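You operate a simulated robot arm through the tools that you are given. There is no shell and no other tool. Be economical: measure what you need, move in short steps, check, and stop when the job is done.

The job below is to be done with a simulated two-armed robot. You get a single attempt, and the scene is never put back.

JOB
Feed the cable end with the white sleeve into the gland, tighten the nut and shut the terminal box.

The check looks at the end state, three seconds after you hand in, the way a careful person would. Anything else that was tipped, shoved, dropped, spilled or broken makes it a failure.

ROBOT AND FRAMES
Two 7-joint arms with fingered hands on one trunk that stands fixed in place. Base frame: the origin is at the foot of the trunk, x ahead of it, y to its left, z up. Readings come in mm, rad, newtons and seconds.
The left shoulder is at [44, 182, 1249], the right one opposite. With the tool pointing down near the work surface each hand reaches from about 100 to 780 mm from the base axis, measured 20 degrees to its own side. Payload 3.8 kg a hand.
Tool frame (each hand has its own): the origin (TCP) lies between the finger pads and is the grasp point; the fingertips stand 30 mm ahead of it; z points along the fingers, y is the line along which they close. The gripper opens to 104 mm. The gripper's body begins 35 mm behind the TCP. The gripper is a hand of 4 fingers: y runs from the thumb to the fingers, the wrist lies at [-17, -104, -178] in the tool frame.
Orientation is told as [roll, pitch, yaw] about the base's x, y, z axes, in that order, counted from this pose: with the fingers straight down and the wrist toward the robot, the tool's x, y and z point along [0, 1, 0], [1, 0, 0] and [0, 0, -1] of the base frame.

CONTROLS
- The arms move only by the tool nudge_tool. It takes "left_deltas", "right_deltas" or both (then of equal length, played together; a hand with none holds still); each is a list of rows, each an object of numbers (a shift or turn left out is 0): "dx", "dy", "dz": the shift along the tool's x, y, z in units of 20 mm (1.0 is 20 mm); "wx", "wy", "wz": the turn, a rotation vector about the tool's x, y, z in units of 5 degrees (1.0 is 5 degrees). In form: [{"dx": .., "dy": .., "dz": .., "wx": .., "wy": .., "wz": ..}, ...]. A call has 1 to 8 rows; each row shifts and turns the commanded pose from where the row before left it, along the tool's axes as they then stand. A call with a number of a shift or a turn outside -1 to 1 is refused whole. Rows are played at 5 a second. More than 50 mm and 0.15 rad between two rows, and nothing of the call is played. Where a pose cannot be reached the arm comes as near as it can. A force on the tool above 40 N (or 10 N above the force at the start of the call, whichever is more), or a blocked arm, ends the call early, and 0.2 s more pass. In this call time passes only in rows, and 0.2 s behind the last. It gives the time, the measured TCP pose, the force on the tool (base axes), the opening and the grip force at its end, in the units of the frame above (readings bear some noise), with the torque about the TCP (base axes, N m) and any sound that the robot's microphone picked up.
- Cameras (640 x 400 px; columns grow to the right, rows downward): "scene" is now at [116, -54.9, 1441.2]; the picture's right is [-0.56, -0.83, 0.00], its down [-0.37, 0.25, -0.89] and it looks along [0.74, -0.50, -0.45] (base axes); focal length 300 px, centre (320, 200). "left" rides on the left gripper at [-66, -90, -126] in its tool frame; the picture's right is [-0.78, -0.30, 0.56], its down [0.57, -0.70, 0.42] and it looks along [0.27, 0.65, 0.71] (tool axes); focal length 275 px, centre (320, 200). "right" rides on the right gripper at [66, -90, -126] in its tool frame; the picture's right is [-0.78, 0.30, -0.56], its down [-0.57, -0.70, 0.42] and it looks along [-0.27, 0.65, 0.71] (tool axes); focal length 275 px, centre (320, 200). There is no depth. A picture from a camera that has moved, and an enlarged one, comes with that camera's place and axes in the base frame and with its lens.
- grab_frame(camera): a new picture of that camera. No time passes.
- move_column(by): slides the trunk up (or, below 0, down) by that many mm; the arms and the scene camera ride with it, the base frame stays. It gives what a move gives, with no picture.
- finger_targets(index, middle, ring, thumb_bend, thumb_turn, hand): sets how far each is bent, from 0 (flat) to 1 (curled in); at 0.3 the hand is open as for a grip, at 0.7 the pads meet at the TCP. One left out holds its place. A second passes; each finger stops where it meets its share of the squeeze, and holds until it gets a number again. It is the only way to open and close the hand. It gives what a move gives, with no picture; readings hold the bend of each and the force on the fingers (four entries, about 0 where the hand has none), thumb and palm. thumb_turn goes from beside the hand (0) to across from the fingers (1), as for a grip.
- turn_head(pan, tilt): turns the head with the scene camera to pan (to the left, within 1.501 rad either way) and tilt (down, from -0.506 to 1.204), counted from straight ahead of the robot. It gives what a move gives.
- enlarge(camera, box): a new picture of the part [left, top, right, bottom] of that camera's present view, enlarged. No time passes.
- finish_job(): hands the job in; it is judged then, once.

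Work in short steps. Places have to be worked out from the pictures, the camera data and where the tool is seen: move nearer, look again, correct. Check each grasp and each placing, and mend what went wrong. You have 120 turns and 74 pictures in all, those below and enlarged ones among them. Open the grippers and draw the arms clear of the work before you hand the job in, unless the task says otherwise; then end with one line.

The tools are called as name(argument=value, ...) on one line, values as JSON. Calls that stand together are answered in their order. nudge_tool: Moves the arms, as the interface text tells. Its arguments: {"type":"object","properties":{"left_deltas":{"type":"array"},"right_deltas":{"type":"array"}},"required":[]} The other tools are called the same way: move_column (by) slides the trunk up or down; finger_targets (index, middle, ring, thumb_bend, thumb_turn, hand) moves the fingers one by one; turn_head (pan, tilt) turns the head that bears the scene camera; grab_frame (camera) takes a picture; enlarge (camera, box) takes an enlarged picture of a part of a camera's view; finish_job () hands the job in.

At the start:

```text
time: 0.0
left_tcp_pos: [543.0, -36.8, 1262.0]
left_orientation: [0.0, 0.001, 0.0]
left_contact_force: [0.1, -0.2, -0.5]
left_ft_torque: [-0.02, -0.01, 0.01]
left_width: 103.5
left_gripper_force: 0.1
left_shape: jaw
left_bend: [0.3, 0.3, 0.3, 0.3, 0.97]
left_finger forces: [0.0, 0.0, 0.1, 0.0, 0.0, 0.0]
right_tcp_pos: [328.7, -497.7, 1313.3]
right_orientation: [-0.001, 0.001, 0.0]
right_contact_force: [-0.4, -0.3, 0.5]
right_ft_torque: [-0.03, -0.03, 0.01]
right_width: 103.7
right_gripper_force: 0.1
right_shape: jaw
right_bend: [0.3, 0.3, 0.3, 0.3, 0.97]
right_finger forces: [0.1, 0.1, 0.0, 0.0, 0.0, 0.1]
trunk travel left (down, up): [-400.0, 356.0]
head pan, tilt: [-0.599, 0.466]
```

scene: 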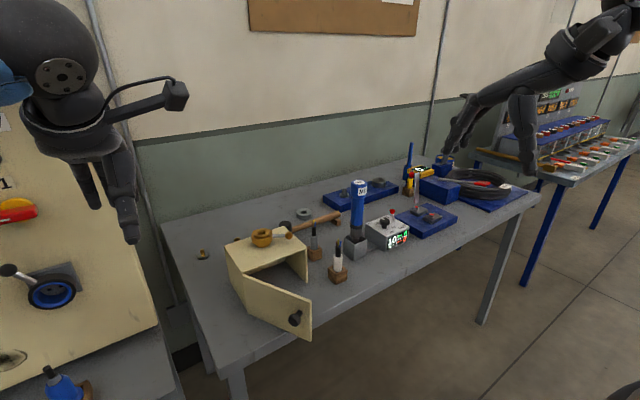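
right: 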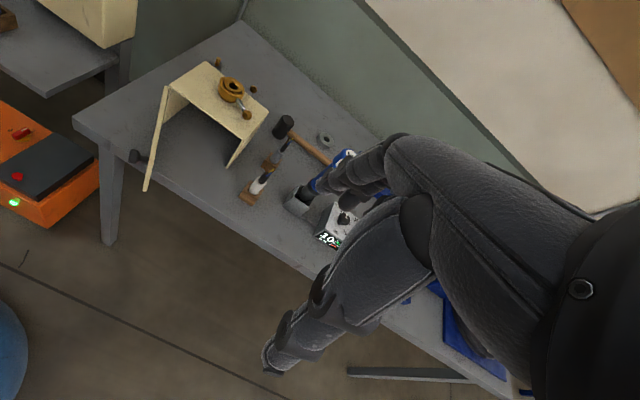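
left: 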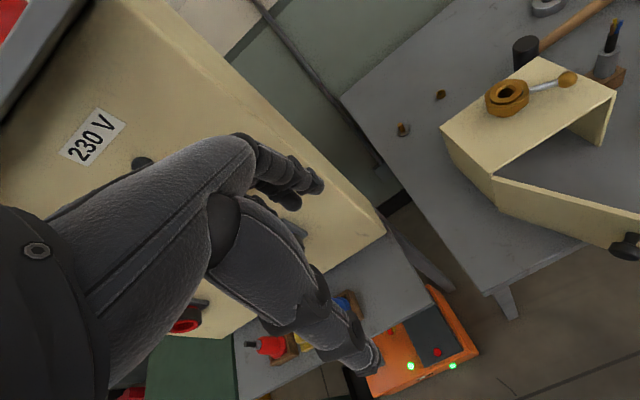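

The box with its gland on top and the two cable ends in wooden stands are visible in the scene picture. I enlarge that region to tell the sleeves and the nut apart.

enlarge(camera="scene", box=[180, 170, 420, 350])

enlarge(camera="right", box=[120, 40, 360, 260])

enlarge(camera="left", box=[380, 0, 640, 270])

```text
2.22 times, centred on (300, 260) of scene
camera zoom: at [116.0, -54.9, 1441.2], right [-0.56, -0.83, 0.0], down [-0.37, 0.25, -0.89], along [0.74, -0.5, -0.45], focal length 666 px, centre (364, 67)
```

zoom: 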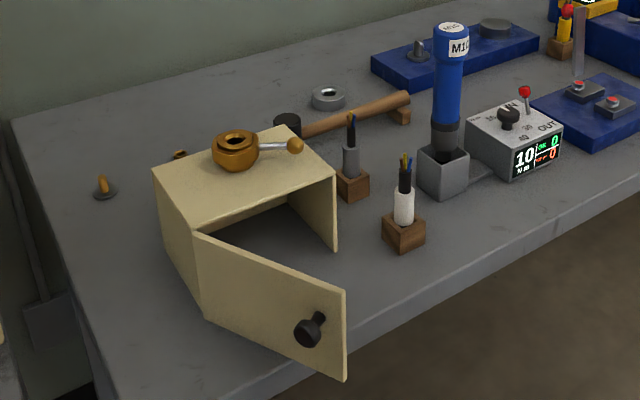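

```text
1.82 times, centred on (240, 150) of right
camera zoom: at [239.1, -430.9, 1440.3], right [0.3, -0.78, 0.56], down [-0.7, -0.57, -0.42], along [0.65, -0.27, -0.71], focal length 500 px, centre (466, 291)
```

zoom: 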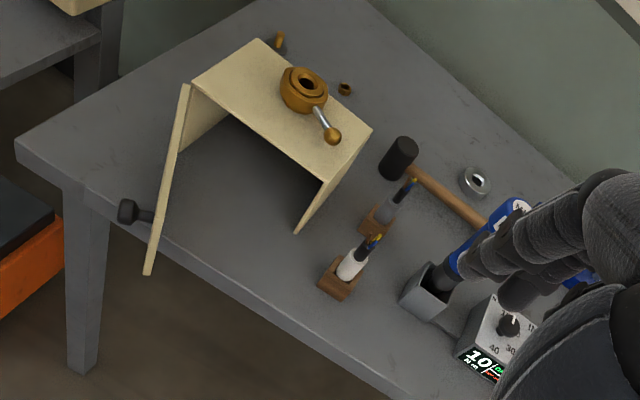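

```text
1.48 times, centred on (510, 135) of left
camera zoom: at [454.5, -101.4, 1387.3], right [-0.3, -0.78, -0.56], down [-0.7, 0.57, -0.42], along [0.65, 0.27, -0.71], focal length 408 px, centre (38, 296)
```

zoom: 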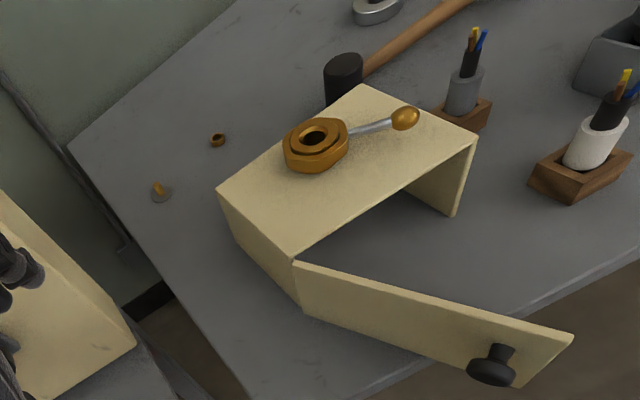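

Triangulating, I put the white sleeve near (634,-468,945), the nut near (748,-303,1007), and the box at x 657..785, y -386..-215 with its top near z 978. The door hinges at (657,-217) with its free edge near (506,-300). I move the right hand closer to inspect the sleeve and gland.

nudge_tool(right_deltas=[{"dy": 1, "dz": 1}, {"dy": 1, "dz": 1}, {"dy": 1, "dz": 1}, {"dy": 1, "dz": 1}, {"dy": 1, "dz": 1}, {"dy": 1, "dz": 1}, {"dy": 1, "dz": 1}, {"dy": 1, "dz": 1}])

grab_frame(camera="right")

```text
time: 1.8
left_tcp_pos: [545.2, -36.5, 1262.4]
left_orientation: [0.0, 0.002, 0.0]
left_contact_force: [0.0, 0.4, -0.2]
left_ft_torque: [0.0, 0.01, 0.01]
left_width: 103.5
left_gripper_force: 0.1
left_shape: jaw
left_bend: [0.3, 0.3, 0.3, 0.3, 0.97]
left_finger forces: [0.1, 0.0, 0.0, 0.0, 0.0, 0.1]
right_tcp_pos: [489.5, -499.9, 1153.4]
right_orientation: [-0.002, 0.0, -0.001]
right_contact_force: [0.3, 0.5, -0.2]
right_ft_torque: [0.0, -0.03, 0.01]
right_width: 103.4
right_gripper_force: 0.1
right_shape: jaw
right_bend: [0.3, 0.3, 0.3, 0.3, 0.97]
right_finger forces: [0.0, 0.0, 0.1, 0.0, 0.0, 0.0]
trunk travel left (down, up): [-400.0, 356.0]
head pan, tilt: [-0.599, 0.466]
```

```text
67 pictures are left
camera right: at [400.0, -432.0, 1279.4], right [0.3, -0.78, 0.56], down [-0.7, -0.57, -0.42], along [0.65, -0.27, -0.71], focal length 275 px, centre (320, 200)
```

right: 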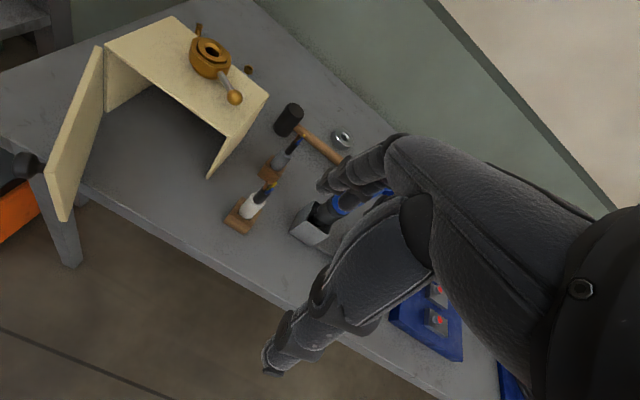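

The hand has moved as commanded and the sleeve and gland are both in view, so I enlarge them to compare diameters.

enlarge(camera="right", box=[210, 120, 330, 250])

enlarge(camera="right", box=[160, 10, 280, 130])

```text
3.08 times, centred on (270, 185) of right
camera zoom: at [400.0, -432.0, 1279.4], right [0.3, -0.78, 0.56], down [-0.7, -0.57, -0.42], along [0.65, -0.27, -0.71], focal length 847 px, centre (474, 246)
```

zoom: 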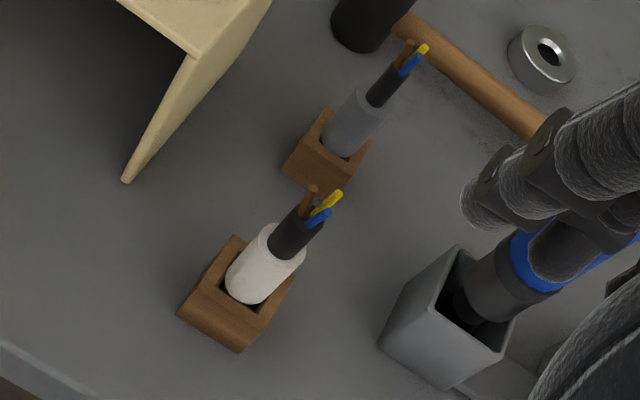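

```text
3.33 times, centred on (220, 70) of right
camera zoom: at [400.0, -432.0, 1279.4], right [0.3, -0.78, 0.56], down [-0.7, -0.57, -0.42], along [0.65, -0.27, -0.71], focal length 918 px, centre (653, 633)
```

zoom: 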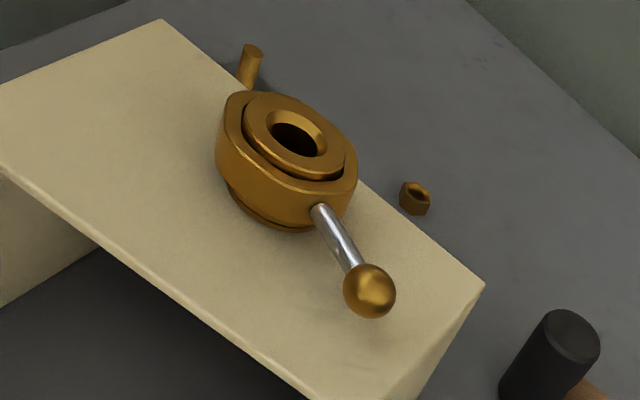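

The black jacket is about 15 mm wide, the white sleeve about 22 mm, and the gland hole about 20 mm. The wire end therefore has to go down into the gland, so the cable must be turned over. I plan to grip the sleeve from the front with the tool level and the cable along tool x, lift it, and roll 180° about tool z. I start turning the right hand into that level pose.

nudge_tool(right_deltas=[{"wx": -0.924, "wy": 0.924, "wz": 0.924}, {"wx": -0.924, "wy": 0.924, "wz": 0.924}, {"wx": -0.924, "wy": 0.924, "wz": 0.924}, {"wx": -0.924, "wy": 0.924, "wz": 0.924}, {"wx": -0.924, "wy": 0.924, "wz": 0.924}, {"wx": -0.924, "wy": 0.924, "wz": 0.924}, {"wx": -0.924, "wy": 0.924, "wz": 0.924}, {"wx": -0.924, "wy": 0.924, "wz": 0.924}])

```text
time: 3.6
left_tcp_pos: [543.1, -36.5, 1263.1]
left_orientation: [-0.001, 0.0, 0.001]
left_contact_force: [1.3, -0.7, -1.0]
left_ft_torque: [0.0, 0.04, 0.02]
left_width: 103.5
left_gripper_force: 0.0
left_shape: jaw
left_bend: [0.3, 0.3, 0.3, 0.3, 0.97]
left_finger forces: [0.1, 0.0, 0.0, 0.0, 0.0, 0.0]
right_tcp_pos: [490.7, -497.4, 1154.0]
right_orientation: [0.848, -0.341, -0.849]
right_contact_force: [0.0, 0.5, 0.3]
right_ft_torque: [-0.01, 0.02, 0.0]
right_width: 103.5
right_gripper_force: 0.1
right_shape: jaw
right_bend: [0.3, 0.3, 0.3, 0.3, 0.97]
right_finger forces: [0.0, 0.0, 0.0, 0.1, 0.0, 0.1]
trunk travel left (down, up): [-400.0, 356.0]
head pan, tilt: [-0.599, 0.466]
```

The first half of the turn went through without trouble. I finish the turn.

nudge_tool(right_deltas=[{"wx": -0.924, "wy": 0.924, "wz": 0.924}, {"wx": -0.924, "wy": 0.924, "wz": 0.924}, {"wx": -0.924, "wy": 0.924, "wz": 0.924}, {"wx": -0.924, "wy": 0.924, "wz": 0.924}, {"wx": -0.924, "wy": 0.924, "wz": 0.924}, {"wx": -0.924, "wy": 0.924, "wz": 0.924}, {"wx": -0.924, "wy": 0.924, "wz": 0.924}])

grab_frame(camera="scene")

grab_frame(camera="right")

```text
time: 5.2
left_tcp_pos: [543.6, -35.3, 1261.9]
left_orientation: [-0.001, 0.002, 0.001]
left_contact_force: [1.2, -0.2, -0.2]
left_ft_torque: [0.03, -0.01, 0.03]
left_width: 103.8
left_gripper_force: 0.0
left_shape: jaw
left_bend: [0.3, 0.3, 0.3, 0.3, 0.97]
left_finger forces: [0.0, 0.1, 0.1, 0.0, 0.0, 0.0]
right_tcp_pos: [489.7, -496.9, 1154.1]
right_orientation: [1.573, 0.0, -1.573]
right_contact_force: [0.2, 0.5, 0.2]
right_ft_torque: [0.03, 0.03, -0.01]
right_width: 103.5
right_gripper_force: 0.0
right_shape: jaw
right_bend: [0.3, 0.3, 0.3, 0.3, 0.97]
right_finger forces: [0.0, 0.0, 0.1, 0.1, 0.1, 0.0]
trunk travel left (down, up): [-400.0, 356.0]
head pan, tilt: [-0.599, 0.466]
```

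```text
64 pictures are left
camera scene: at [116.4, -54.0, 1441.2], right [-0.56, -0.83, 0.0], down [-0.37, 0.25, -0.89], along [0.74, -0.5, -0.45], focal length 300 px, centre (320, 200)
```

scene: 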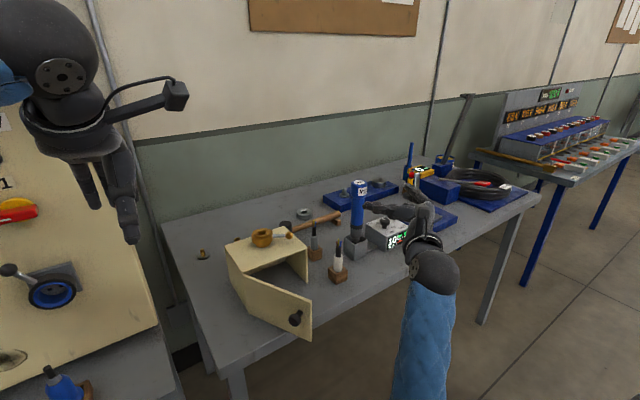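

```text
63 pictures are left
camera right: at [364.1, -406.2, 1221.1], right [-0.56, -0.3, -0.78], down [0.43, 0.7, -0.57], along [0.71, -0.65, -0.26], focal length 275 px, centre (320, 200)
```

right: 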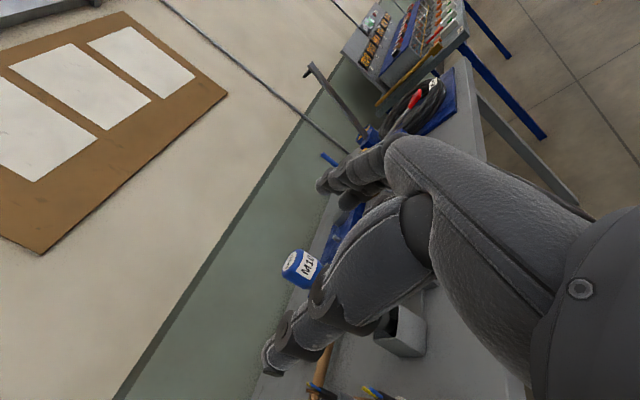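

The hand now points forward with tool x up. I enlarge the scene view of the hand to see the finger layout.

enlarge(camera="scene", box=[310, 170, 500, 310])

```text
2.86 times, centred on (405, 240) of scene
camera zoom: at [116.4, -54.0, 1441.2], right [-0.56, -0.83, 0.0], down [-0.37, 0.25, -0.89], along [0.74, -0.5, -0.45], focal length 857 px, centre (77, 86)
```

zoom: 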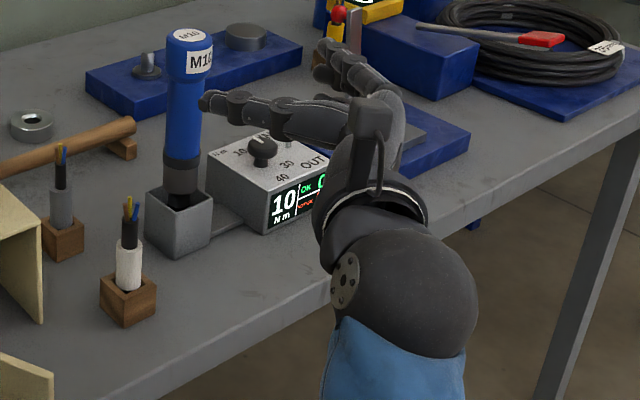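

The hand layout matches the tool frame. I partly close the right hand, then lower it in front of the table edge towards (530,-468,925).

finger_targets(hand="right", index=0.42, middle=0.42, ring=0.42, thumb_bend=0.42)

nudge_tool(right_deltas=[{"dx": -1, "dy": -0.2}, {"dx": -1, "dy": -0.2}, {"dx": -1, "dy": -0.2}, {"dx": -1, "dy": -0.2}, {"dx": -1, "dy": -0.2}, {"dx": -1, "dy": -0.2}, {"dx": -1, "dy": -0.2}, {"dx": -1}])

```text
time: 6.2
left_tcp_pos: [543.9, -36.8, 1262.3]
left_orientation: [-0.001, 0.0, 0.0]
left_contact_force: [-0.3, 0.5, 1.1]
left_ft_torque: [0.0, -0.01, -0.01]
left_width: 103.6
left_gripper_force: 0.0
left_shape: jaw
left_bend: [0.3, 0.3, 0.3, 0.3, 0.97]
left_finger forces: [0.1, 0.0, 0.0, 0.0, 0.0, 0.0]
right_tcp_pos: [489.7, -496.9, 1153.5]
right_orientation: [1.574, -0.001, -1.573]
right_contact_force: [0.5, 0.0, 0.8]
right_ft_torque: [-0.04, 0.01, 0.01]
right_width: 75.3
right_gripper_force: 0.0
right_shape: fingers
right_bend: [0.42, 0.42, 0.42, 0.42, 0.97]
right_finger forces: [0.0, 0.1, 0.0, 0.1, 0.1, 0.0]
trunk travel left (down, up): [-400.0, 356.0]
head pan, tilt: [-0.599, 0.466]
```

```text
time: 7.7
left_tcp_pos: [542.5, -37.8, 1262.7]
left_orientation: [-0.001, 0.002, 0.0]
left_contact_force: [-0.6, -1.1, 0.4]
left_ft_torque: [0.0, 0.01, -0.02]
left_width: 103.5
left_gripper_force: 0.0
left_shape: jaw
left_bend: [0.3, 0.3, 0.3, 0.3, 0.97]
left_finger forces: [0.1, 0.0, 0.0, 0.1, 0.0, 0.0]
right_tcp_pos: [503.6, -513.5, 1120.4]
right_orientation: [1.713, -0.135, -1.62]
right_contact_force: [1.4, -0.1, -0.6]
right_ft_torque: [-0.01, 0.01, 0.0]
right_width: 75.0
right_gripper_force: 0.0
right_shape: fingers
right_bend: [0.42, 0.42, 0.42, 0.42, 0.97]
right_finger forces: [0.0, 0.1, 0.1, 0.1, 0.0, 0.0]
trunk travel left (down, up): [-400.0, 356.0]
head pan, tilt: [-0.599, 0.466]
stopped in row 7 (right hand): the arm was blocked; the commanded pose is now the measured one
```

The arm met a joint limit going down with the hand level. I restore the level pose higher up and draw the left hand back. After that I'll lower both with the trunk.

nudge_tool(right_deltas=[{"dx": 1}, {"dx": 0.7, "dz": -0.5}, {"wx": 0.17, "wy": -0.8, "wz": 0.8}, {"wx": 0.17, "wy": -0.8, "wz": 0.8}, {}, {}, {}, {}], left_deltas=[{"dy": -1}, {"dy": -1}, {"dy": -1}, {"dy": -1}, {"dy": -1, "dx": 1}, {"dy": -1, "dx": 1}, {"dy": -1, "dx": 1}, {"dy": -1, "dx": 1}])

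```text
time: 9.5
left_tcp_pos: [383.3, 43.9, 1262.1]
left_orientation: [0.0, 0.001, 0.002]
left_contact_force: [0.5, -0.1, -0.4]
left_ft_torque: [0.0, 0.02, -0.02]
left_width: 103.6
left_gripper_force: 0.1
left_shape: jaw
left_bend: [0.3, 0.3, 0.3, 0.3, 0.97]
left_finger forces: [0.0, 0.1, 0.0, 0.0, 0.0, 0.0]
right_tcp_pos: [487.3, -510.7, 1156.2]
right_orientation: [1.572, -0.006, -1.585]
right_contact_force: [0.7, 1.0, 0.0]
right_ft_torque: [0.0, 0.01, 0.0]
right_width: 74.8
right_gripper_force: 0.0
right_shape: fingers
right_bend: [0.42, 0.42, 0.42, 0.42, 0.97]
right_finger forces: [0.0, 0.1, 0.0, 0.1, 0.0, 0.1]
trunk travel left (down, up): [-400.0, 356.0]
head pan, tilt: [-0.599, 0.466]
```

Pose restored. I lower the trunk 232 mm so the right tool comes to about z 924.

move_column(by=-232)

grab_frame(camera="scene")

grab_frame(camera="right")

```text
time: 12.0
left_tcp_pos: [382.4, 42.9, 1031.4]
left_orientation: [-0.001, 0.0, 0.0]
left_contact_force: [0.5, 0.1, 0.4]
left_ft_torque: [-0.03, -0.01, -0.01]
left_width: 104.0
left_gripper_force: 0.1
left_shape: jaw
left_bend: [0.3, 0.3, 0.3, 0.3, 0.97]
left_finger forces: [0.0, 0.0, 0.0, 0.0, 0.0, 0.0]
right_tcp_pos: [488.7, -506.4, 917.6]
right_orientation: [1.569, 0.01, -1.577]
right_contact_force: [0.0, -0.4, -0.3]
right_ft_torque: [-0.04, 0.03, 0.01]
right_width: 74.8
right_gripper_force: 0.0
right_shape: fingers
right_bend: [0.42, 0.42, 0.42, 0.42, 0.97]
right_finger forces: [0.0, 0.0, 0.0, 0.0, 0.0, 0.0]
trunk travel left (down, up): [-168.0, 588.0]
head pan, tilt: [-0.599, 0.466]
```

```text
61 pictures are left
camera scene: at [210.4, -54.8, 1204.1], right [-0.56, -0.83, 0.0], down [-0.37, 0.25, -0.89], along [0.74, -0.5, -0.45], focal length 300 px, centre (320, 200)
```

scene: 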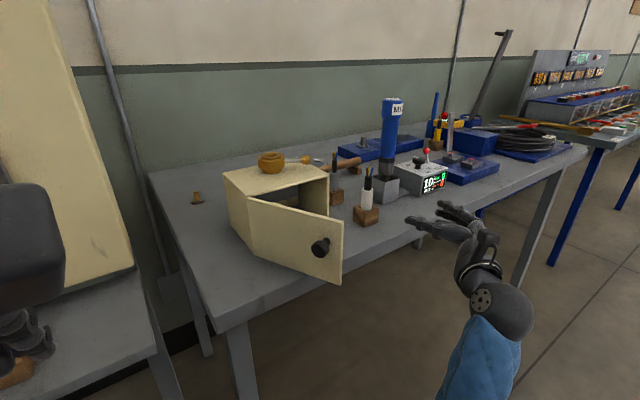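

```text
60 pictures are left
camera right: at [364.0, -415.7, 986.4], right [-0.56, -0.28, -0.78], down [0.43, 0.7, -0.57], along [0.71, -0.65, -0.27], focal length 275 px, centre (320, 200)
```

right: 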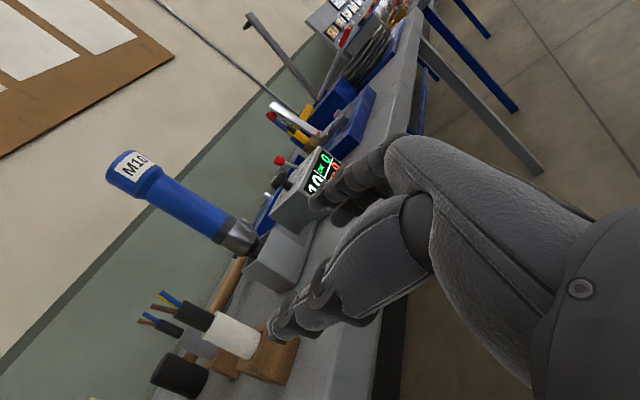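

The trunk move brought the scene camera lower and closer. I enlarge the sleeve and hand region to refine the cable position.

enlarge(camera="scene", box=[320, 140, 520, 280])

enlarge(camera="right", box=[120, 250, 340, 400])

```text
2.86 times, centred on (420, 210) of scene
camera zoom: at [210.4, -54.8, 1204.1], right [-0.56, -0.83, 0.0], down [-0.37, 0.25, -0.89], along [0.74, -0.5, -0.45], focal length 857 px, centre (34, 171)
```

zoom: 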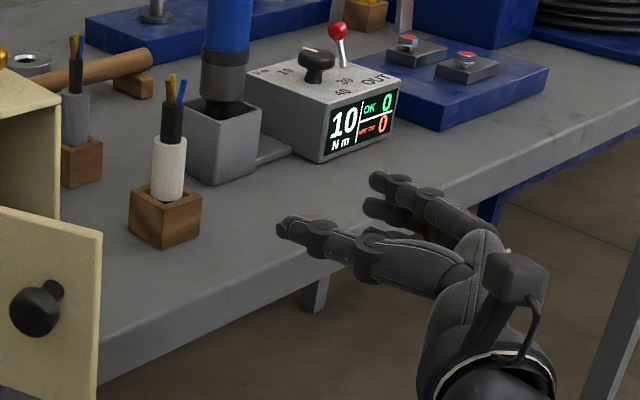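

```text
2.67 times, centred on (230, 325) of right
camera zoom: at [364.0, -415.7, 986.4], right [-0.56, -0.28, -0.78], down [0.43, 0.7, -0.57], along [0.71, -0.65, -0.27], focal length 734 px, centre (560, -133)
```

zoom: 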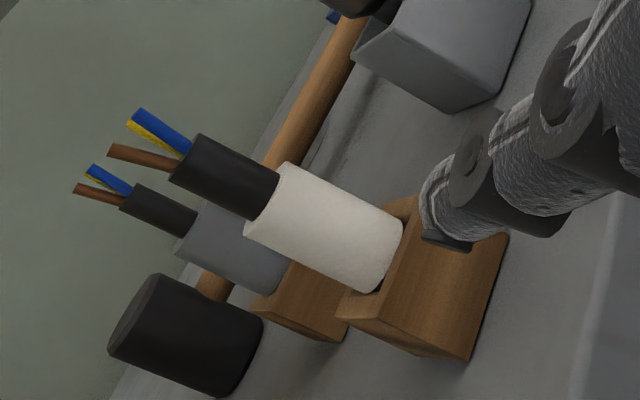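

Both views agree: the sleeve axis is at (634,-466), its top at z 935 and its exposed bottom near 890. I line up in y and advance to x≈590.

nudge_tool(right_deltas=[{"dy": -1}, {"dy": -1, "dx": 0.15}, {"dz": 1}, {"dz": 1}, {"dz": 1}, {"dz": 1}, {"dz": 1}])

enlarge(camera="scene", box=[320, 140, 520, 280])

grab_frame(camera="right")

```text
time: 13.6
left_tcp_pos: [384.1, 42.5, 1030.5]
left_orientation: [0.0, 0.001, 0.0]
left_contact_force: [0.1, -0.2, -0.4]
left_ft_torque: [-0.04, -0.02, -0.01]
left_width: 103.7
left_gripper_force: 0.1
left_shape: jaw
left_bend: [0.3, 0.3, 0.3, 0.3, 0.97]
left_finger forces: [0.1, 0.0, 0.0, 0.0, 0.0, 0.1]
right_tcp_pos: [588.4, -473.2, 923.1]
right_orientation: [1.567, -0.008, -1.584]
right_contact_force: [0.8, 0.1, -0.2]
right_ft_torque: [-0.01, -0.01, -0.05]
right_width: 74.9
right_gripper_force: 0.1
right_shape: fingers
right_bend: [0.42, 0.42, 0.42, 0.42, 0.97]
right_finger forces: [0.1, 0.0, 0.0, 0.0, 0.0, 0.1]
trunk travel left (down, up): [-168.0, 588.0]
head pan, tilt: [-0.599, 0.466]
```

```text
2.86 times, centred on (420, 210) of scene
camera zoom: at [211.0, -54.7, 1203.8], right [-0.56, -0.83, 0.0], down [-0.37, 0.25, -0.89], along [0.74, -0.5, -0.45], focal length 857 px, centre (34, 171)
```

zoom: 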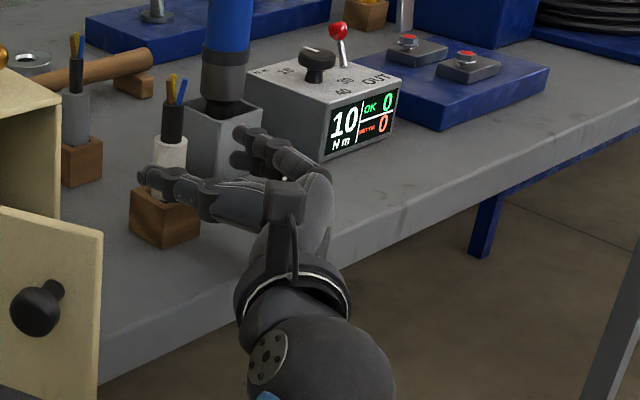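

```text
56 pictures are left
camera right: at [464.5, -379.5, 990.9], right [-0.56, -0.29, -0.77], down [0.43, 0.69, -0.58], along [0.7, -0.66, -0.26], focal length 275 px, centre (320, 200)
```

right: 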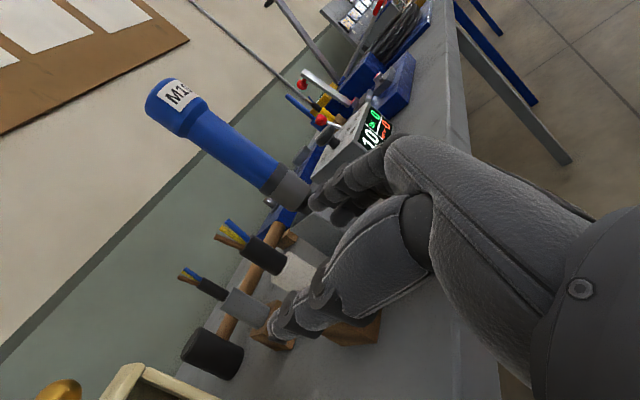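

Thumb and fingers straddle the sleeve with clearance from the driver holder. I advance the last 45 mm with a small y correction.

nudge_tool(right_deltas=[{"dz": 0.8, "dy": -0.3}, {"dz": 0.75}, {"dz": 0.7}])

enlarge(camera="scene", box=[320, 140, 520, 280])

enlarge(camera="right", box=[200, 150, 420, 320])

```text
time: 14.4
left_tcp_pos: [384.8, 43.3, 1030.8]
left_orientation: [-0.001, 0.001, -0.001]
left_contact_force: [0.2, 1.1, 0.4]
left_ft_torque: [0.01, 0.03, -0.01]
left_width: 103.7
left_gripper_force: 0.1
left_shape: jaw
left_bend: [0.3, 0.3, 0.3, 0.3, 0.97]
left_finger forces: [0.0, 0.0, 0.1, 0.0, 0.0, 0.0]
right_tcp_pos: [634.8, -461.3, 917.9]
right_orientation: [1.566, 0.012, -1.577]
right_contact_force: [1.1, -0.4, -0.7]
right_ft_torque: [0.01, -0.01, 0.02]
right_width: 75.1
right_gripper_force: 0.1
right_shape: fingers
right_bend: [0.42, 0.42, 0.42, 0.42, 0.97]
right_finger forces: [0.0, 0.0, 0.0, 0.1, 0.1, 0.0]
trunk travel left (down, up): [-168.0, 588.0]
head pan, tilt: [-0.599, 0.466]
```

```text
2.86 times, centred on (420, 210) of scene
camera zoom: at [210.9, -54.9, 1203.9], right [-0.56, -0.83, 0.0], down [-0.37, 0.25, -0.89], along [0.74, -0.5, -0.45], focal length 857 px, centre (34, 171)
```

zoom: 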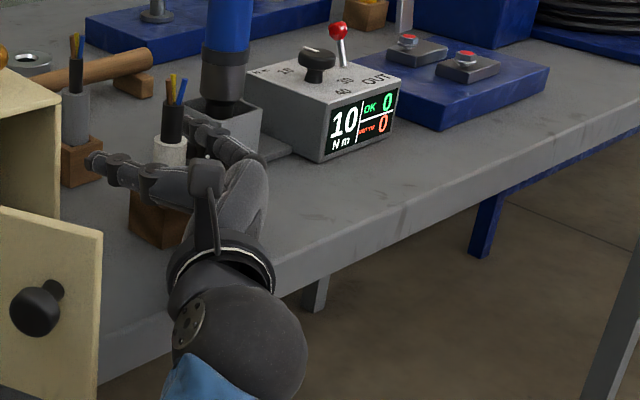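

```text
2.35 times, centred on (310, 235) of right
camera zoom: at [510.6, -370.6, 987.4], right [-0.56, -0.28, -0.78], down [0.43, 0.71, -0.57], along [0.71, -0.65, -0.28], focal length 648 px, centre (344, 118)
```

zoom: 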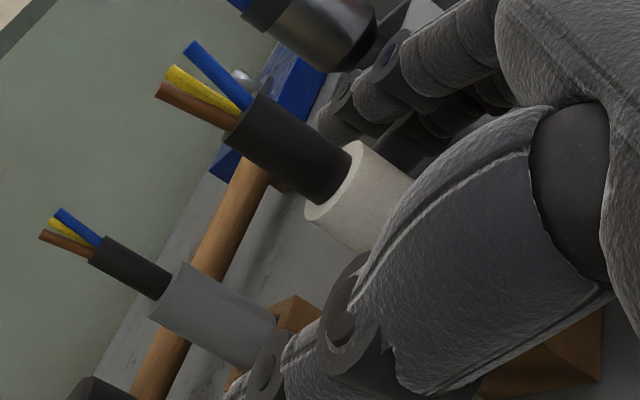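

The sleeve sits between thumb and fingers, close to centred. I close all fingers and thumb.

finger_targets(hand="right", index=0.75, middle=0.75, ring=0.75, thumb_bend=0.75)

enlarge(camera="right", box=[200, 150, 420, 320])

```text
time: 15.4
left_tcp_pos: [383.7, 41.5, 1030.8]
left_orientation: [0.002, -0.002, 0.0]
left_contact_force: [0.6, -0.3, -0.6]
left_ft_torque: [0.03, -0.01, -0.01]
left_width: 103.7
left_gripper_force: 0.1
left_shape: jaw
left_bend: [0.3, 0.3, 0.3, 0.3, 0.97]
left_finger forces: [0.0, 0.1, 0.1, 0.0, 0.1, 0.1]
right_tcp_pos: [634.7, -461.9, 922.6]
right_orientation: [1.57, 0.007, -1.578]
right_contact_force: [13.7, -16.3, 10.5]
right_ft_torque: [-0.81, -0.53, 0.02]
right_width: 0.0
right_gripper_force: 14.8
right_shape: fingers
right_bend: [0.74, 0.74, 0.59, 0.72, 0.97]
right_finger forces: [0.8, 4.1, 23.7, 0.1, 1.2, 0.1]
trunk travel left (down, up): [-168.0, 588.0]
head pan, tilt: [-0.599, 0.466]
```

```text
2.35 times, centred on (310, 235) of right
camera zoom: at [510.2, -371.5, 989.3], right [-0.56, -0.29, -0.78], down [0.43, 0.7, -0.57], along [0.71, -0.65, -0.27], focal length 648 px, centre (344, 118)
```

zoom: 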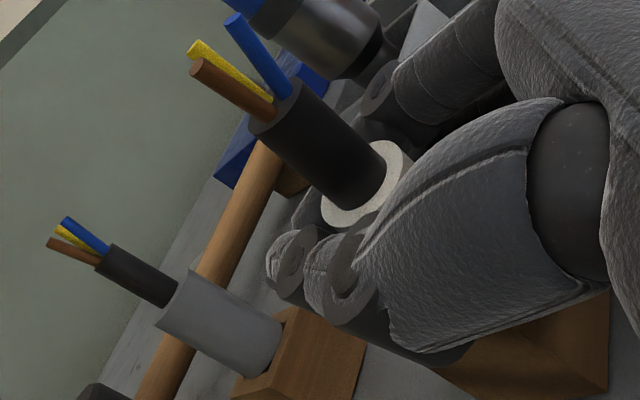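

The index and middle closed past the sleeve while the ring took 24 N, so the ring probably presses on the block or the grip is off-centre. I reopen and look from the scene camera.

finger_targets(hand="right", index=0.42, middle=0.42, ring=0.42, thumb_bend=0.42)

enlarge(camera="scene", box=[335, 150, 455, 235])

enlarge(camera="right", box=[200, 150, 420, 320])

```text
time: 16.4
left_tcp_pos: [382.6, 45.3, 1032.1]
left_orientation: [-0.003, 0.0, 0.001]
left_contact_force: [-0.1, -0.7, 0.8]
left_ft_torque: [-0.01, 0.01, -0.01]
left_width: 103.8
left_gripper_force: 0.0
left_shape: jaw
left_bend: [0.3, 0.3, 0.3, 0.3, 0.97]
left_finger forces: [0.0, 0.1, 0.1, 0.0, 0.0, 0.0]
right_tcp_pos: [634.7, -458.4, 922.7]
right_orientation: [1.568, 0.007, -1.576]
right_contact_force: [1.9, 9.8, 12.6]
right_ft_torque: [-0.04, -0.3, 0.21]
right_width: 73.8
right_gripper_force: 6.6
right_shape: fingers
right_bend: [0.42, 0.42, 0.52, 0.42, 0.97]
right_finger forces: [0.0, 0.0, 13.0, 0.0, 0.0, 0.0]
trunk travel left (down, up): [-168.0, 588.0]
head pan, tilt: [-0.599, 0.466]
```

```text
4.71 times, centred on (395, 192) of scene
camera zoom: at [209.7, -52.8, 1204.2], right [-0.56, -0.83, 0.0], down [-0.37, 0.25, -0.89], along [0.74, -0.5, -0.45], focal length 1411 px, centre (-33, 235)
```

zoom: 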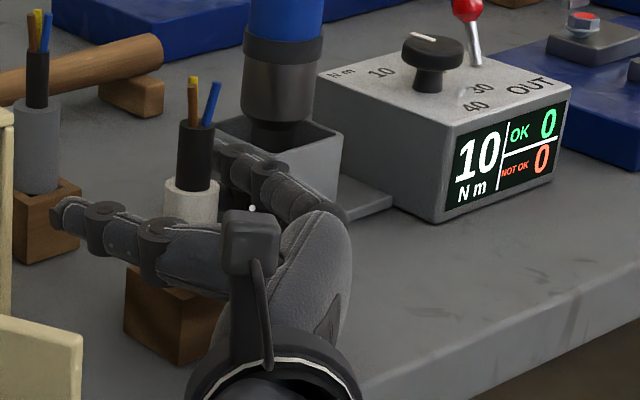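

```text
2.35 times, centred on (310, 235) of right
camera zoom: at [509.7, -368.5, 990.0], right [-0.56, -0.29, -0.78], down [0.43, 0.7, -0.57], along [0.71, -0.65, -0.27], focal length 648 px, centre (344, 118)
```

zoom: 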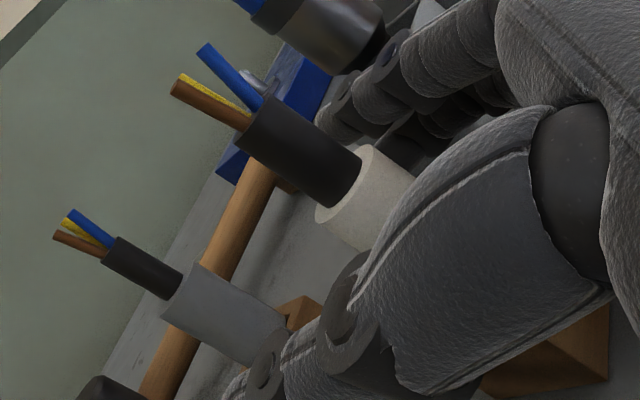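

The ring is still loaded at 13 N, so it is caught low on the block, and the sleeve sat deeper than the pads. I raise the hand about 12 mm, back off 8 mm and read the forces again.

nudge_tool(right_deltas=[{"dx": 0.3}, {"dx": 0.3, "dz": -0.2}, {"dz": -0.2}])

enlarge(camera="scene", box=[335, 150, 455, 235])

```text
time: 17.2
left_tcp_pos: [384.0, 43.5, 1031.9]
left_orientation: [0.0, 0.0, 0.001]
left_contact_force: [0.3, 0.2, 0.8]
left_ft_torque: [-0.03, -0.01, -0.04]
left_width: 103.6
left_gripper_force: 0.1
left_shape: jaw
left_bend: [0.3, 0.3, 0.3, 0.3, 0.97]
left_finger forces: [0.0, 0.0, 0.1, 0.1, 0.0, 0.0]
right_tcp_pos: [626.5, -461.1, 930.7]
right_orientation: [1.567, 0.007, -1.579]
right_contact_force: [0.7, 1.0, -0.5]
right_ft_torque: [0.03, 0.03, -0.02]
right_width: 73.9
right_gripper_force: 0.0
right_shape: fingers
right_bend: [0.42, 0.42, 0.42, 0.42, 0.97]
right_finger forces: [0.0, 0.1, 0.0, 0.0, 0.1, 0.0]
trunk travel left (down, up): [-168.0, 588.0]
head pan, tilt: [-0.599, 0.466]
```

```text
4.71 times, centred on (395, 192) of scene
camera zoom: at [210.9, -55.0, 1203.8], right [-0.56, -0.83, 0.0], down [-0.37, 0.25, -0.89], along [0.74, -0.5, -0.45], focal length 1411 px, centre (-33, 235)
```

zoom: 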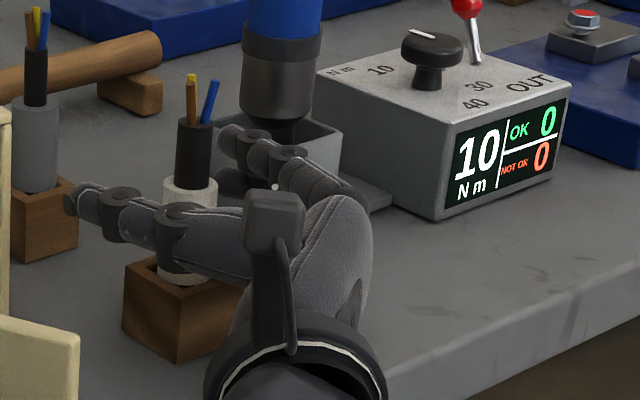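

The hand is free of contact again. I close to 0.66 and watch which fingers load.

finger_targets(hand="right", index=0.66, middle=0.66, ring=0.66, thumb_bend=0.66)

enlarge(camera="scene", box=[335, 150, 455, 235])

enlarge(camera="right", box=[200, 150, 420, 320])

```text
time: 18.2
left_tcp_pos: [384.6, 43.1, 1030.7]
left_orientation: [0.001, 0.0, -0.001]
left_contact_force: [-0.4, 0.1, 0.5]
left_ft_torque: [0.0, -0.03, -0.01]
left_width: 103.6
left_gripper_force: 0.0
left_shape: jaw
left_bend: [0.3, 0.3, 0.3, 0.3, 0.97]
left_finger forces: [0.1, 0.0, 0.0, 0.0, 0.0, 0.0]
right_tcp_pos: [626.8, -461.8, 931.5]
right_orientation: [1.568, 0.009, -1.578]
right_contact_force: [1.8, -3.3, 1.9]
right_ft_torque: [-0.13, -0.08, -0.07]
right_width: 13.9
right_gripper_force: 2.2
right_shape: fingers
right_bend: [0.66, 0.65, 0.63, 0.65, 0.97]
right_finger forces: [0.0, 0.6, 3.5, 0.0, 0.5, 0.0]
trunk travel left (down, up): [-168.0, 588.0]
head pan, tilt: [-0.599, 0.466]
```

```text
4.71 times, centred on (395, 192) of scene
camera zoom: at [210.8, -55.1, 1203.9], right [-0.56, -0.83, 0.0], down [-0.37, 0.25, -0.89], along [0.74, -0.5, -0.45], focal length 1411 px, centre (-33, 235)
```

zoom: 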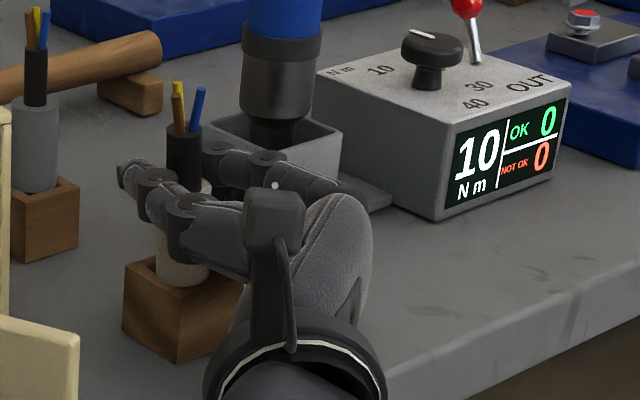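

```text
2.35 times, centred on (310, 235) of right
camera zoom: at [501.9, -370.8, 1000.2], right [-0.56, -0.29, -0.78], down [0.43, 0.7, -0.57], along [0.71, -0.65, -0.27], focal length 648 px, centre (344, 118)
```

zoom: 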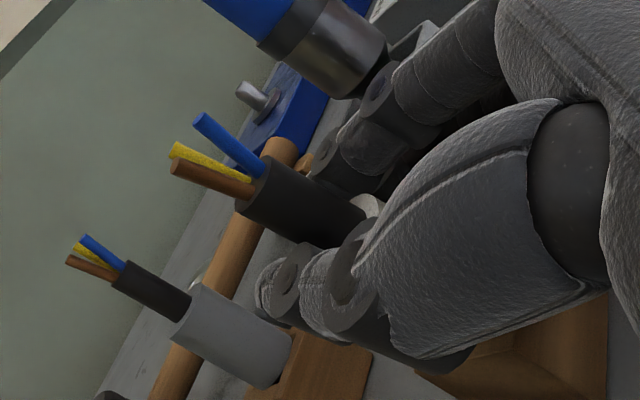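

All contacts are light and the sleeve is between the digits. I tighten to see whether the grip firms up.

finger_targets(hand="right", index=0.75, middle=0.75, ring=0.75, thumb_bend=0.8)

enlarge(camera="scene", box=[335, 150, 455, 235])

```text
time: 19.2
left_tcp_pos: [383.0, 42.0, 1031.0]
left_orientation: [0.002, -0.001, 0.0]
left_contact_force: [0.1, 0.4, 0.4]
left_ft_torque: [-0.03, 0.0, 0.0]
left_width: 103.6
left_gripper_force: 0.0
left_shape: jaw
left_bend: [0.3, 0.3, 0.3, 0.3, 0.97]
left_finger forces: [0.0, 0.1, 0.0, 0.0, 0.0, 0.0]
right_tcp_pos: [626.8, -462.9, 932.5]
right_orientation: [1.569, 0.008, -1.577]
right_contact_force: [9.4, -12.5, 10.5]
right_ft_torque: [-0.58, -0.39, -0.19]
right_width: 0.0
right_gripper_force: 11.0
right_shape: fingers
right_bend: [0.74, 0.72, 0.64, 0.73, 0.96]
right_finger forces: [0.1, 9.8, 13.0, 0.0, 0.4, 0.0]
trunk travel left (down, up): [-168.0, 588.0]
head pan, tilt: [-0.599, 0.466]
```

```text
4.71 times, centred on (395, 192) of scene
camera zoom: at [210.9, -55.6, 1203.9], right [-0.56, -0.83, 0.0], down [-0.37, 0.25, -0.89], along [0.74, -0.5, -0.45], focal length 1411 px, centre (-33, 235)
```

zoom: 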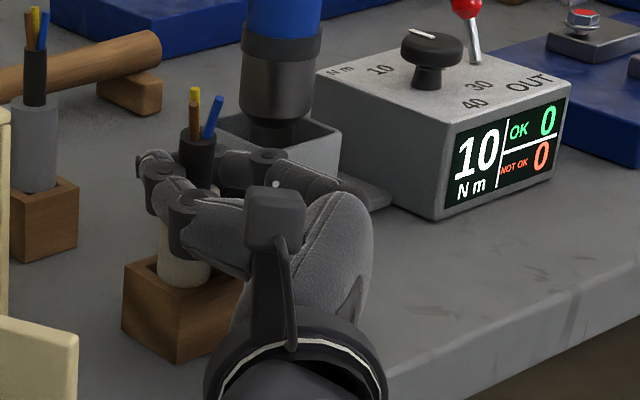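

Middle and ring press the sleeve towards +y, but the thumb meets nothing. I shift the hand 5 mm towards -y and curl the thumb further to see if it meets the sleeve.

finger_targets(hand="right", index=0.6, middle=0.6, ring=0.6, thumb_bend=1.0)

enlarge(camera="right", box=[200, 150, 420, 320])

```text
time: 20.2
left_tcp_pos: [385.0, 45.2, 1029.3]
left_orientation: [-0.002, 0.003, 0.002]
left_contact_force: [-0.2, -0.2, 0.0]
left_ft_torque: [-0.04, 0.03, 0.0]
left_width: 103.7
left_gripper_force: 0.0
left_shape: jaw
left_bend: [0.3, 0.3, 0.3, 0.3, 0.97]
left_finger forces: [0.0, 0.0, 0.1, 0.0, 0.1, 0.0]
right_tcp_pos: [631.1, -457.2, 932.2]
right_orientation: [1.564, 0.007, -1.572]
right_contact_force: [23.4, 11.8, 7.1]
right_ft_torque: [-0.2, 0.22, 0.27]
right_width: 6.3
right_gripper_force: 16.6
right_shape: fingers
right_bend: [0.56, 0.6, 0.59, 0.86, 0.94]
right_finger forces: [0.1, 0.1, 1.2, 0.0, 32.5, 0.1]
trunk travel left (down, up): [-168.0, 588.0]
head pan, tilt: [-0.599, 0.466]
```

```text
2.35 times, centred on (310, 235) of right
camera zoom: at [505.1, -367.4, 999.9], right [-0.56, -0.29, -0.77], down [0.42, 0.71, -0.57], along [0.71, -0.65, -0.27], focal length 648 px, centre (344, 118)
```

zoom: 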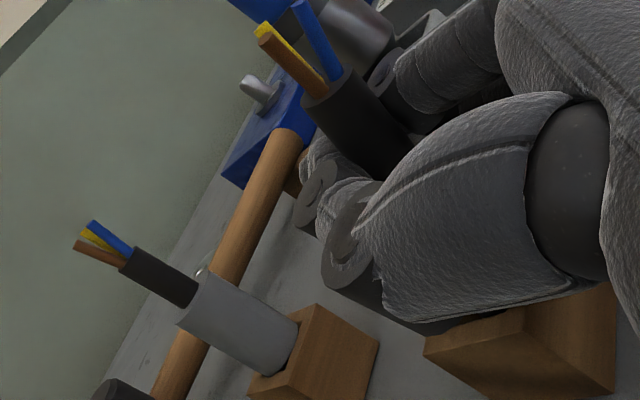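

The thumb curled around the far side of the sleeve and pulls it towards the palm, so the hand is too deep. I reopen and check the cable still stands well.

finger_targets(hand="right", index=0.42, middle=0.42, ring=0.42, thumb_bend=0.42)

nudge_tool(right_deltas=[{"dz": -0.4}, {"dz": -0.4, "dy": 0.25}])

enlarge(camera="scene", box=[335, 150, 455, 235])

enlarge(camera="right", box=[200, 150, 420, 320])

```text
time: 21.2
left_tcp_pos: [383.6, 42.6, 1030.7]
left_orientation: [0.001, -0.001, -0.001]
left_contact_force: [-0.5, -0.2, 0.1]
left_ft_torque: [-0.05, 0.0, -0.01]
left_width: 103.8
left_gripper_force: 0.0
left_shape: jaw
left_bend: [0.3, 0.3, 0.3, 0.3, 0.97]
left_finger forces: [0.0, 0.1, 0.0, 0.0, 0.0, 0.0]
right_tcp_pos: [625.9, -461.2, 932.0]
right_orientation: [1.567, 0.008, -1.577]
right_contact_force: [-0.4, -0.6, -0.6]
right_ft_torque: [0.01, 0.01, 0.01]
right_width: 73.7
right_gripper_force: 0.0
right_shape: fingers
right_bend: [0.42, 0.42, 0.42, 0.42, 0.97]
right_finger forces: [0.1, 0.0, 0.1, 0.0, 0.0, 0.1]
trunk travel left (down, up): [-168.0, 588.0]
head pan, tilt: [-0.599, 0.466]
```

```text
time: 21.8
left_tcp_pos: [382.7, 43.0, 1030.9]
left_orientation: [0.0, 0.001, 0.001]
left_contact_force: [-0.3, -0.1, 0.0]
left_ft_torque: [-0.01, -0.01, -0.02]
left_width: 103.8
left_gripper_force: 0.0
left_shape: jaw
left_bend: [0.3, 0.3, 0.3, 0.3, 0.97]
left_finger forces: [0.0, 0.1, 0.0, 0.0, 0.0, 0.1]
right_tcp_pos: [610.3, -464.5, 931.7]
right_orientation: [1.568, 0.01, -1.577]
right_contact_force: [0.2, 0.3, 0.6]
right_ft_torque: [0.0, 0.04, -0.03]
right_width: 73.7
right_gripper_force: 0.0
right_shape: fingers
right_bend: [0.42, 0.42, 0.42, 0.42, 0.97]
right_finger forces: [0.1, 0.0, 0.0, 0.1, 0.0, 0.0]
trunk travel left (down, up): [-168.0, 588.0]
head pan, tilt: [-0.599, 0.466]
```

```text
4.71 times, centred on (395, 192) of scene
camera zoom: at [210.9, -54.8, 1203.9], right [-0.56, -0.83, 0.0], down [-0.37, 0.25, -0.89], along [0.74, -0.5, -0.45], focal length 1411 px, centre (-33, 235)
```

zoom: 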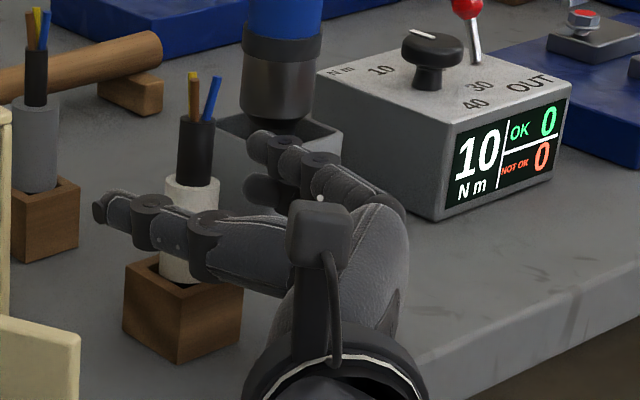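

```text
2.35 times, centred on (310, 235) of right
camera zoom: at [486.3, -374.8, 1000.7], right [-0.56, -0.29, -0.78], down [0.43, 0.7, -0.57], along [0.71, -0.65, -0.27], focal length 648 px, centre (344, 118)
```

zoom: 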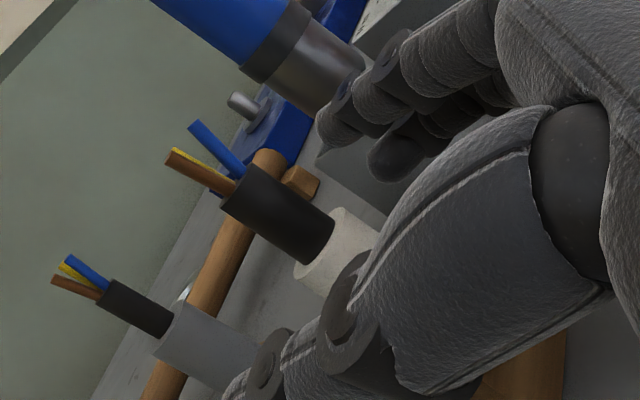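

The cable still stands upright and is now about 24 mm ahead of the TCP. I close moderately and read the forces.

finger_targets(hand="right", index=0.7, middle=0.7, ring=0.7, thumb_bend=0.7)

enlarge(camera="scene", box=[335, 150, 455, 235])

enlarge(camera="right", box=[200, 150, 420, 320])

```text
time: 22.8
left_tcp_pos: [383.8, 43.4, 1031.8]
left_orientation: [0.0, -0.002, 0.0]
left_contact_force: [-0.3, 0.3, 0.2]
left_ft_torque: [0.03, 0.05, 0.0]
left_width: 103.9
left_gripper_force: 0.0
left_shape: jaw
left_bend: [0.3, 0.3, 0.3, 0.3, 0.97]
left_finger forces: [0.0, 0.1, 0.0, 0.1, 0.1, 0.0]
right_tcp_pos: [610.6, -466.5, 933.0]
right_orientation: [1.569, 0.008, -1.578]
right_contact_force: [-2.0, -3.2, 1.9]
right_ft_torque: [-0.17, -0.01, -0.11]
right_width: 10.6
right_gripper_force: 7.2
right_shape: fingers
right_bend: [0.69, 0.66, 0.66, 0.66, 0.96]
right_finger forces: [0.9, 4.0, 4.3, 0.1, 4.9, 0.0]
trunk travel left (down, up): [-168.0, 588.0]
head pan, tilt: [-0.599, 0.466]
```

```text
4.71 times, centred on (395, 192) of scene
camera zoom: at [210.4, -55.2, 1204.0], right [-0.56, -0.83, 0.0], down [-0.37, 0.25, -0.89], along [0.74, -0.5, -0.45], focal length 1411 px, centre (-33, 235)
```

zoom: 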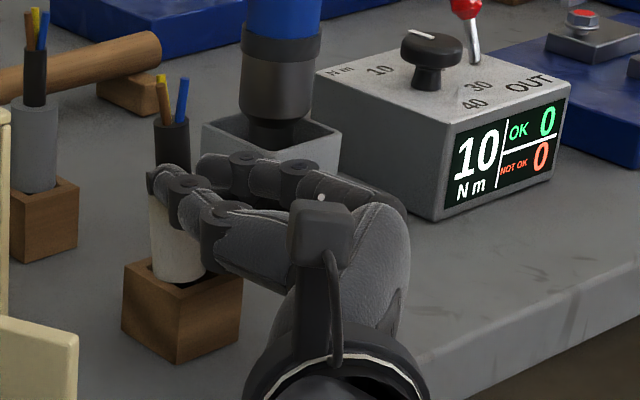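

```text
2.35 times, centred on (310, 235) of right
camera zoom: at [485.7, -375.5, 1001.0], right [-0.56, -0.29, -0.78], down [0.43, 0.7, -0.57], along [0.71, -0.65, -0.27], focal length 648 px, centre (344, 118)
```

zoom: 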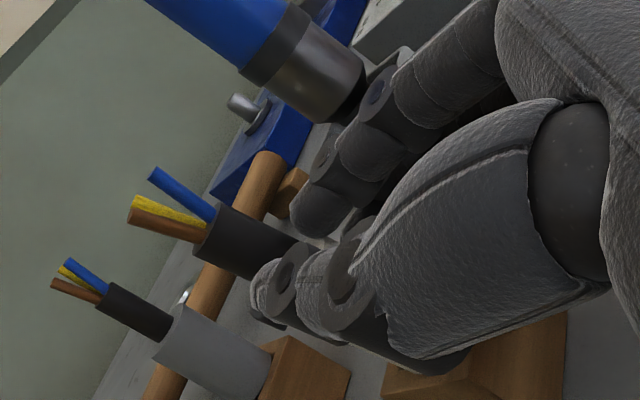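

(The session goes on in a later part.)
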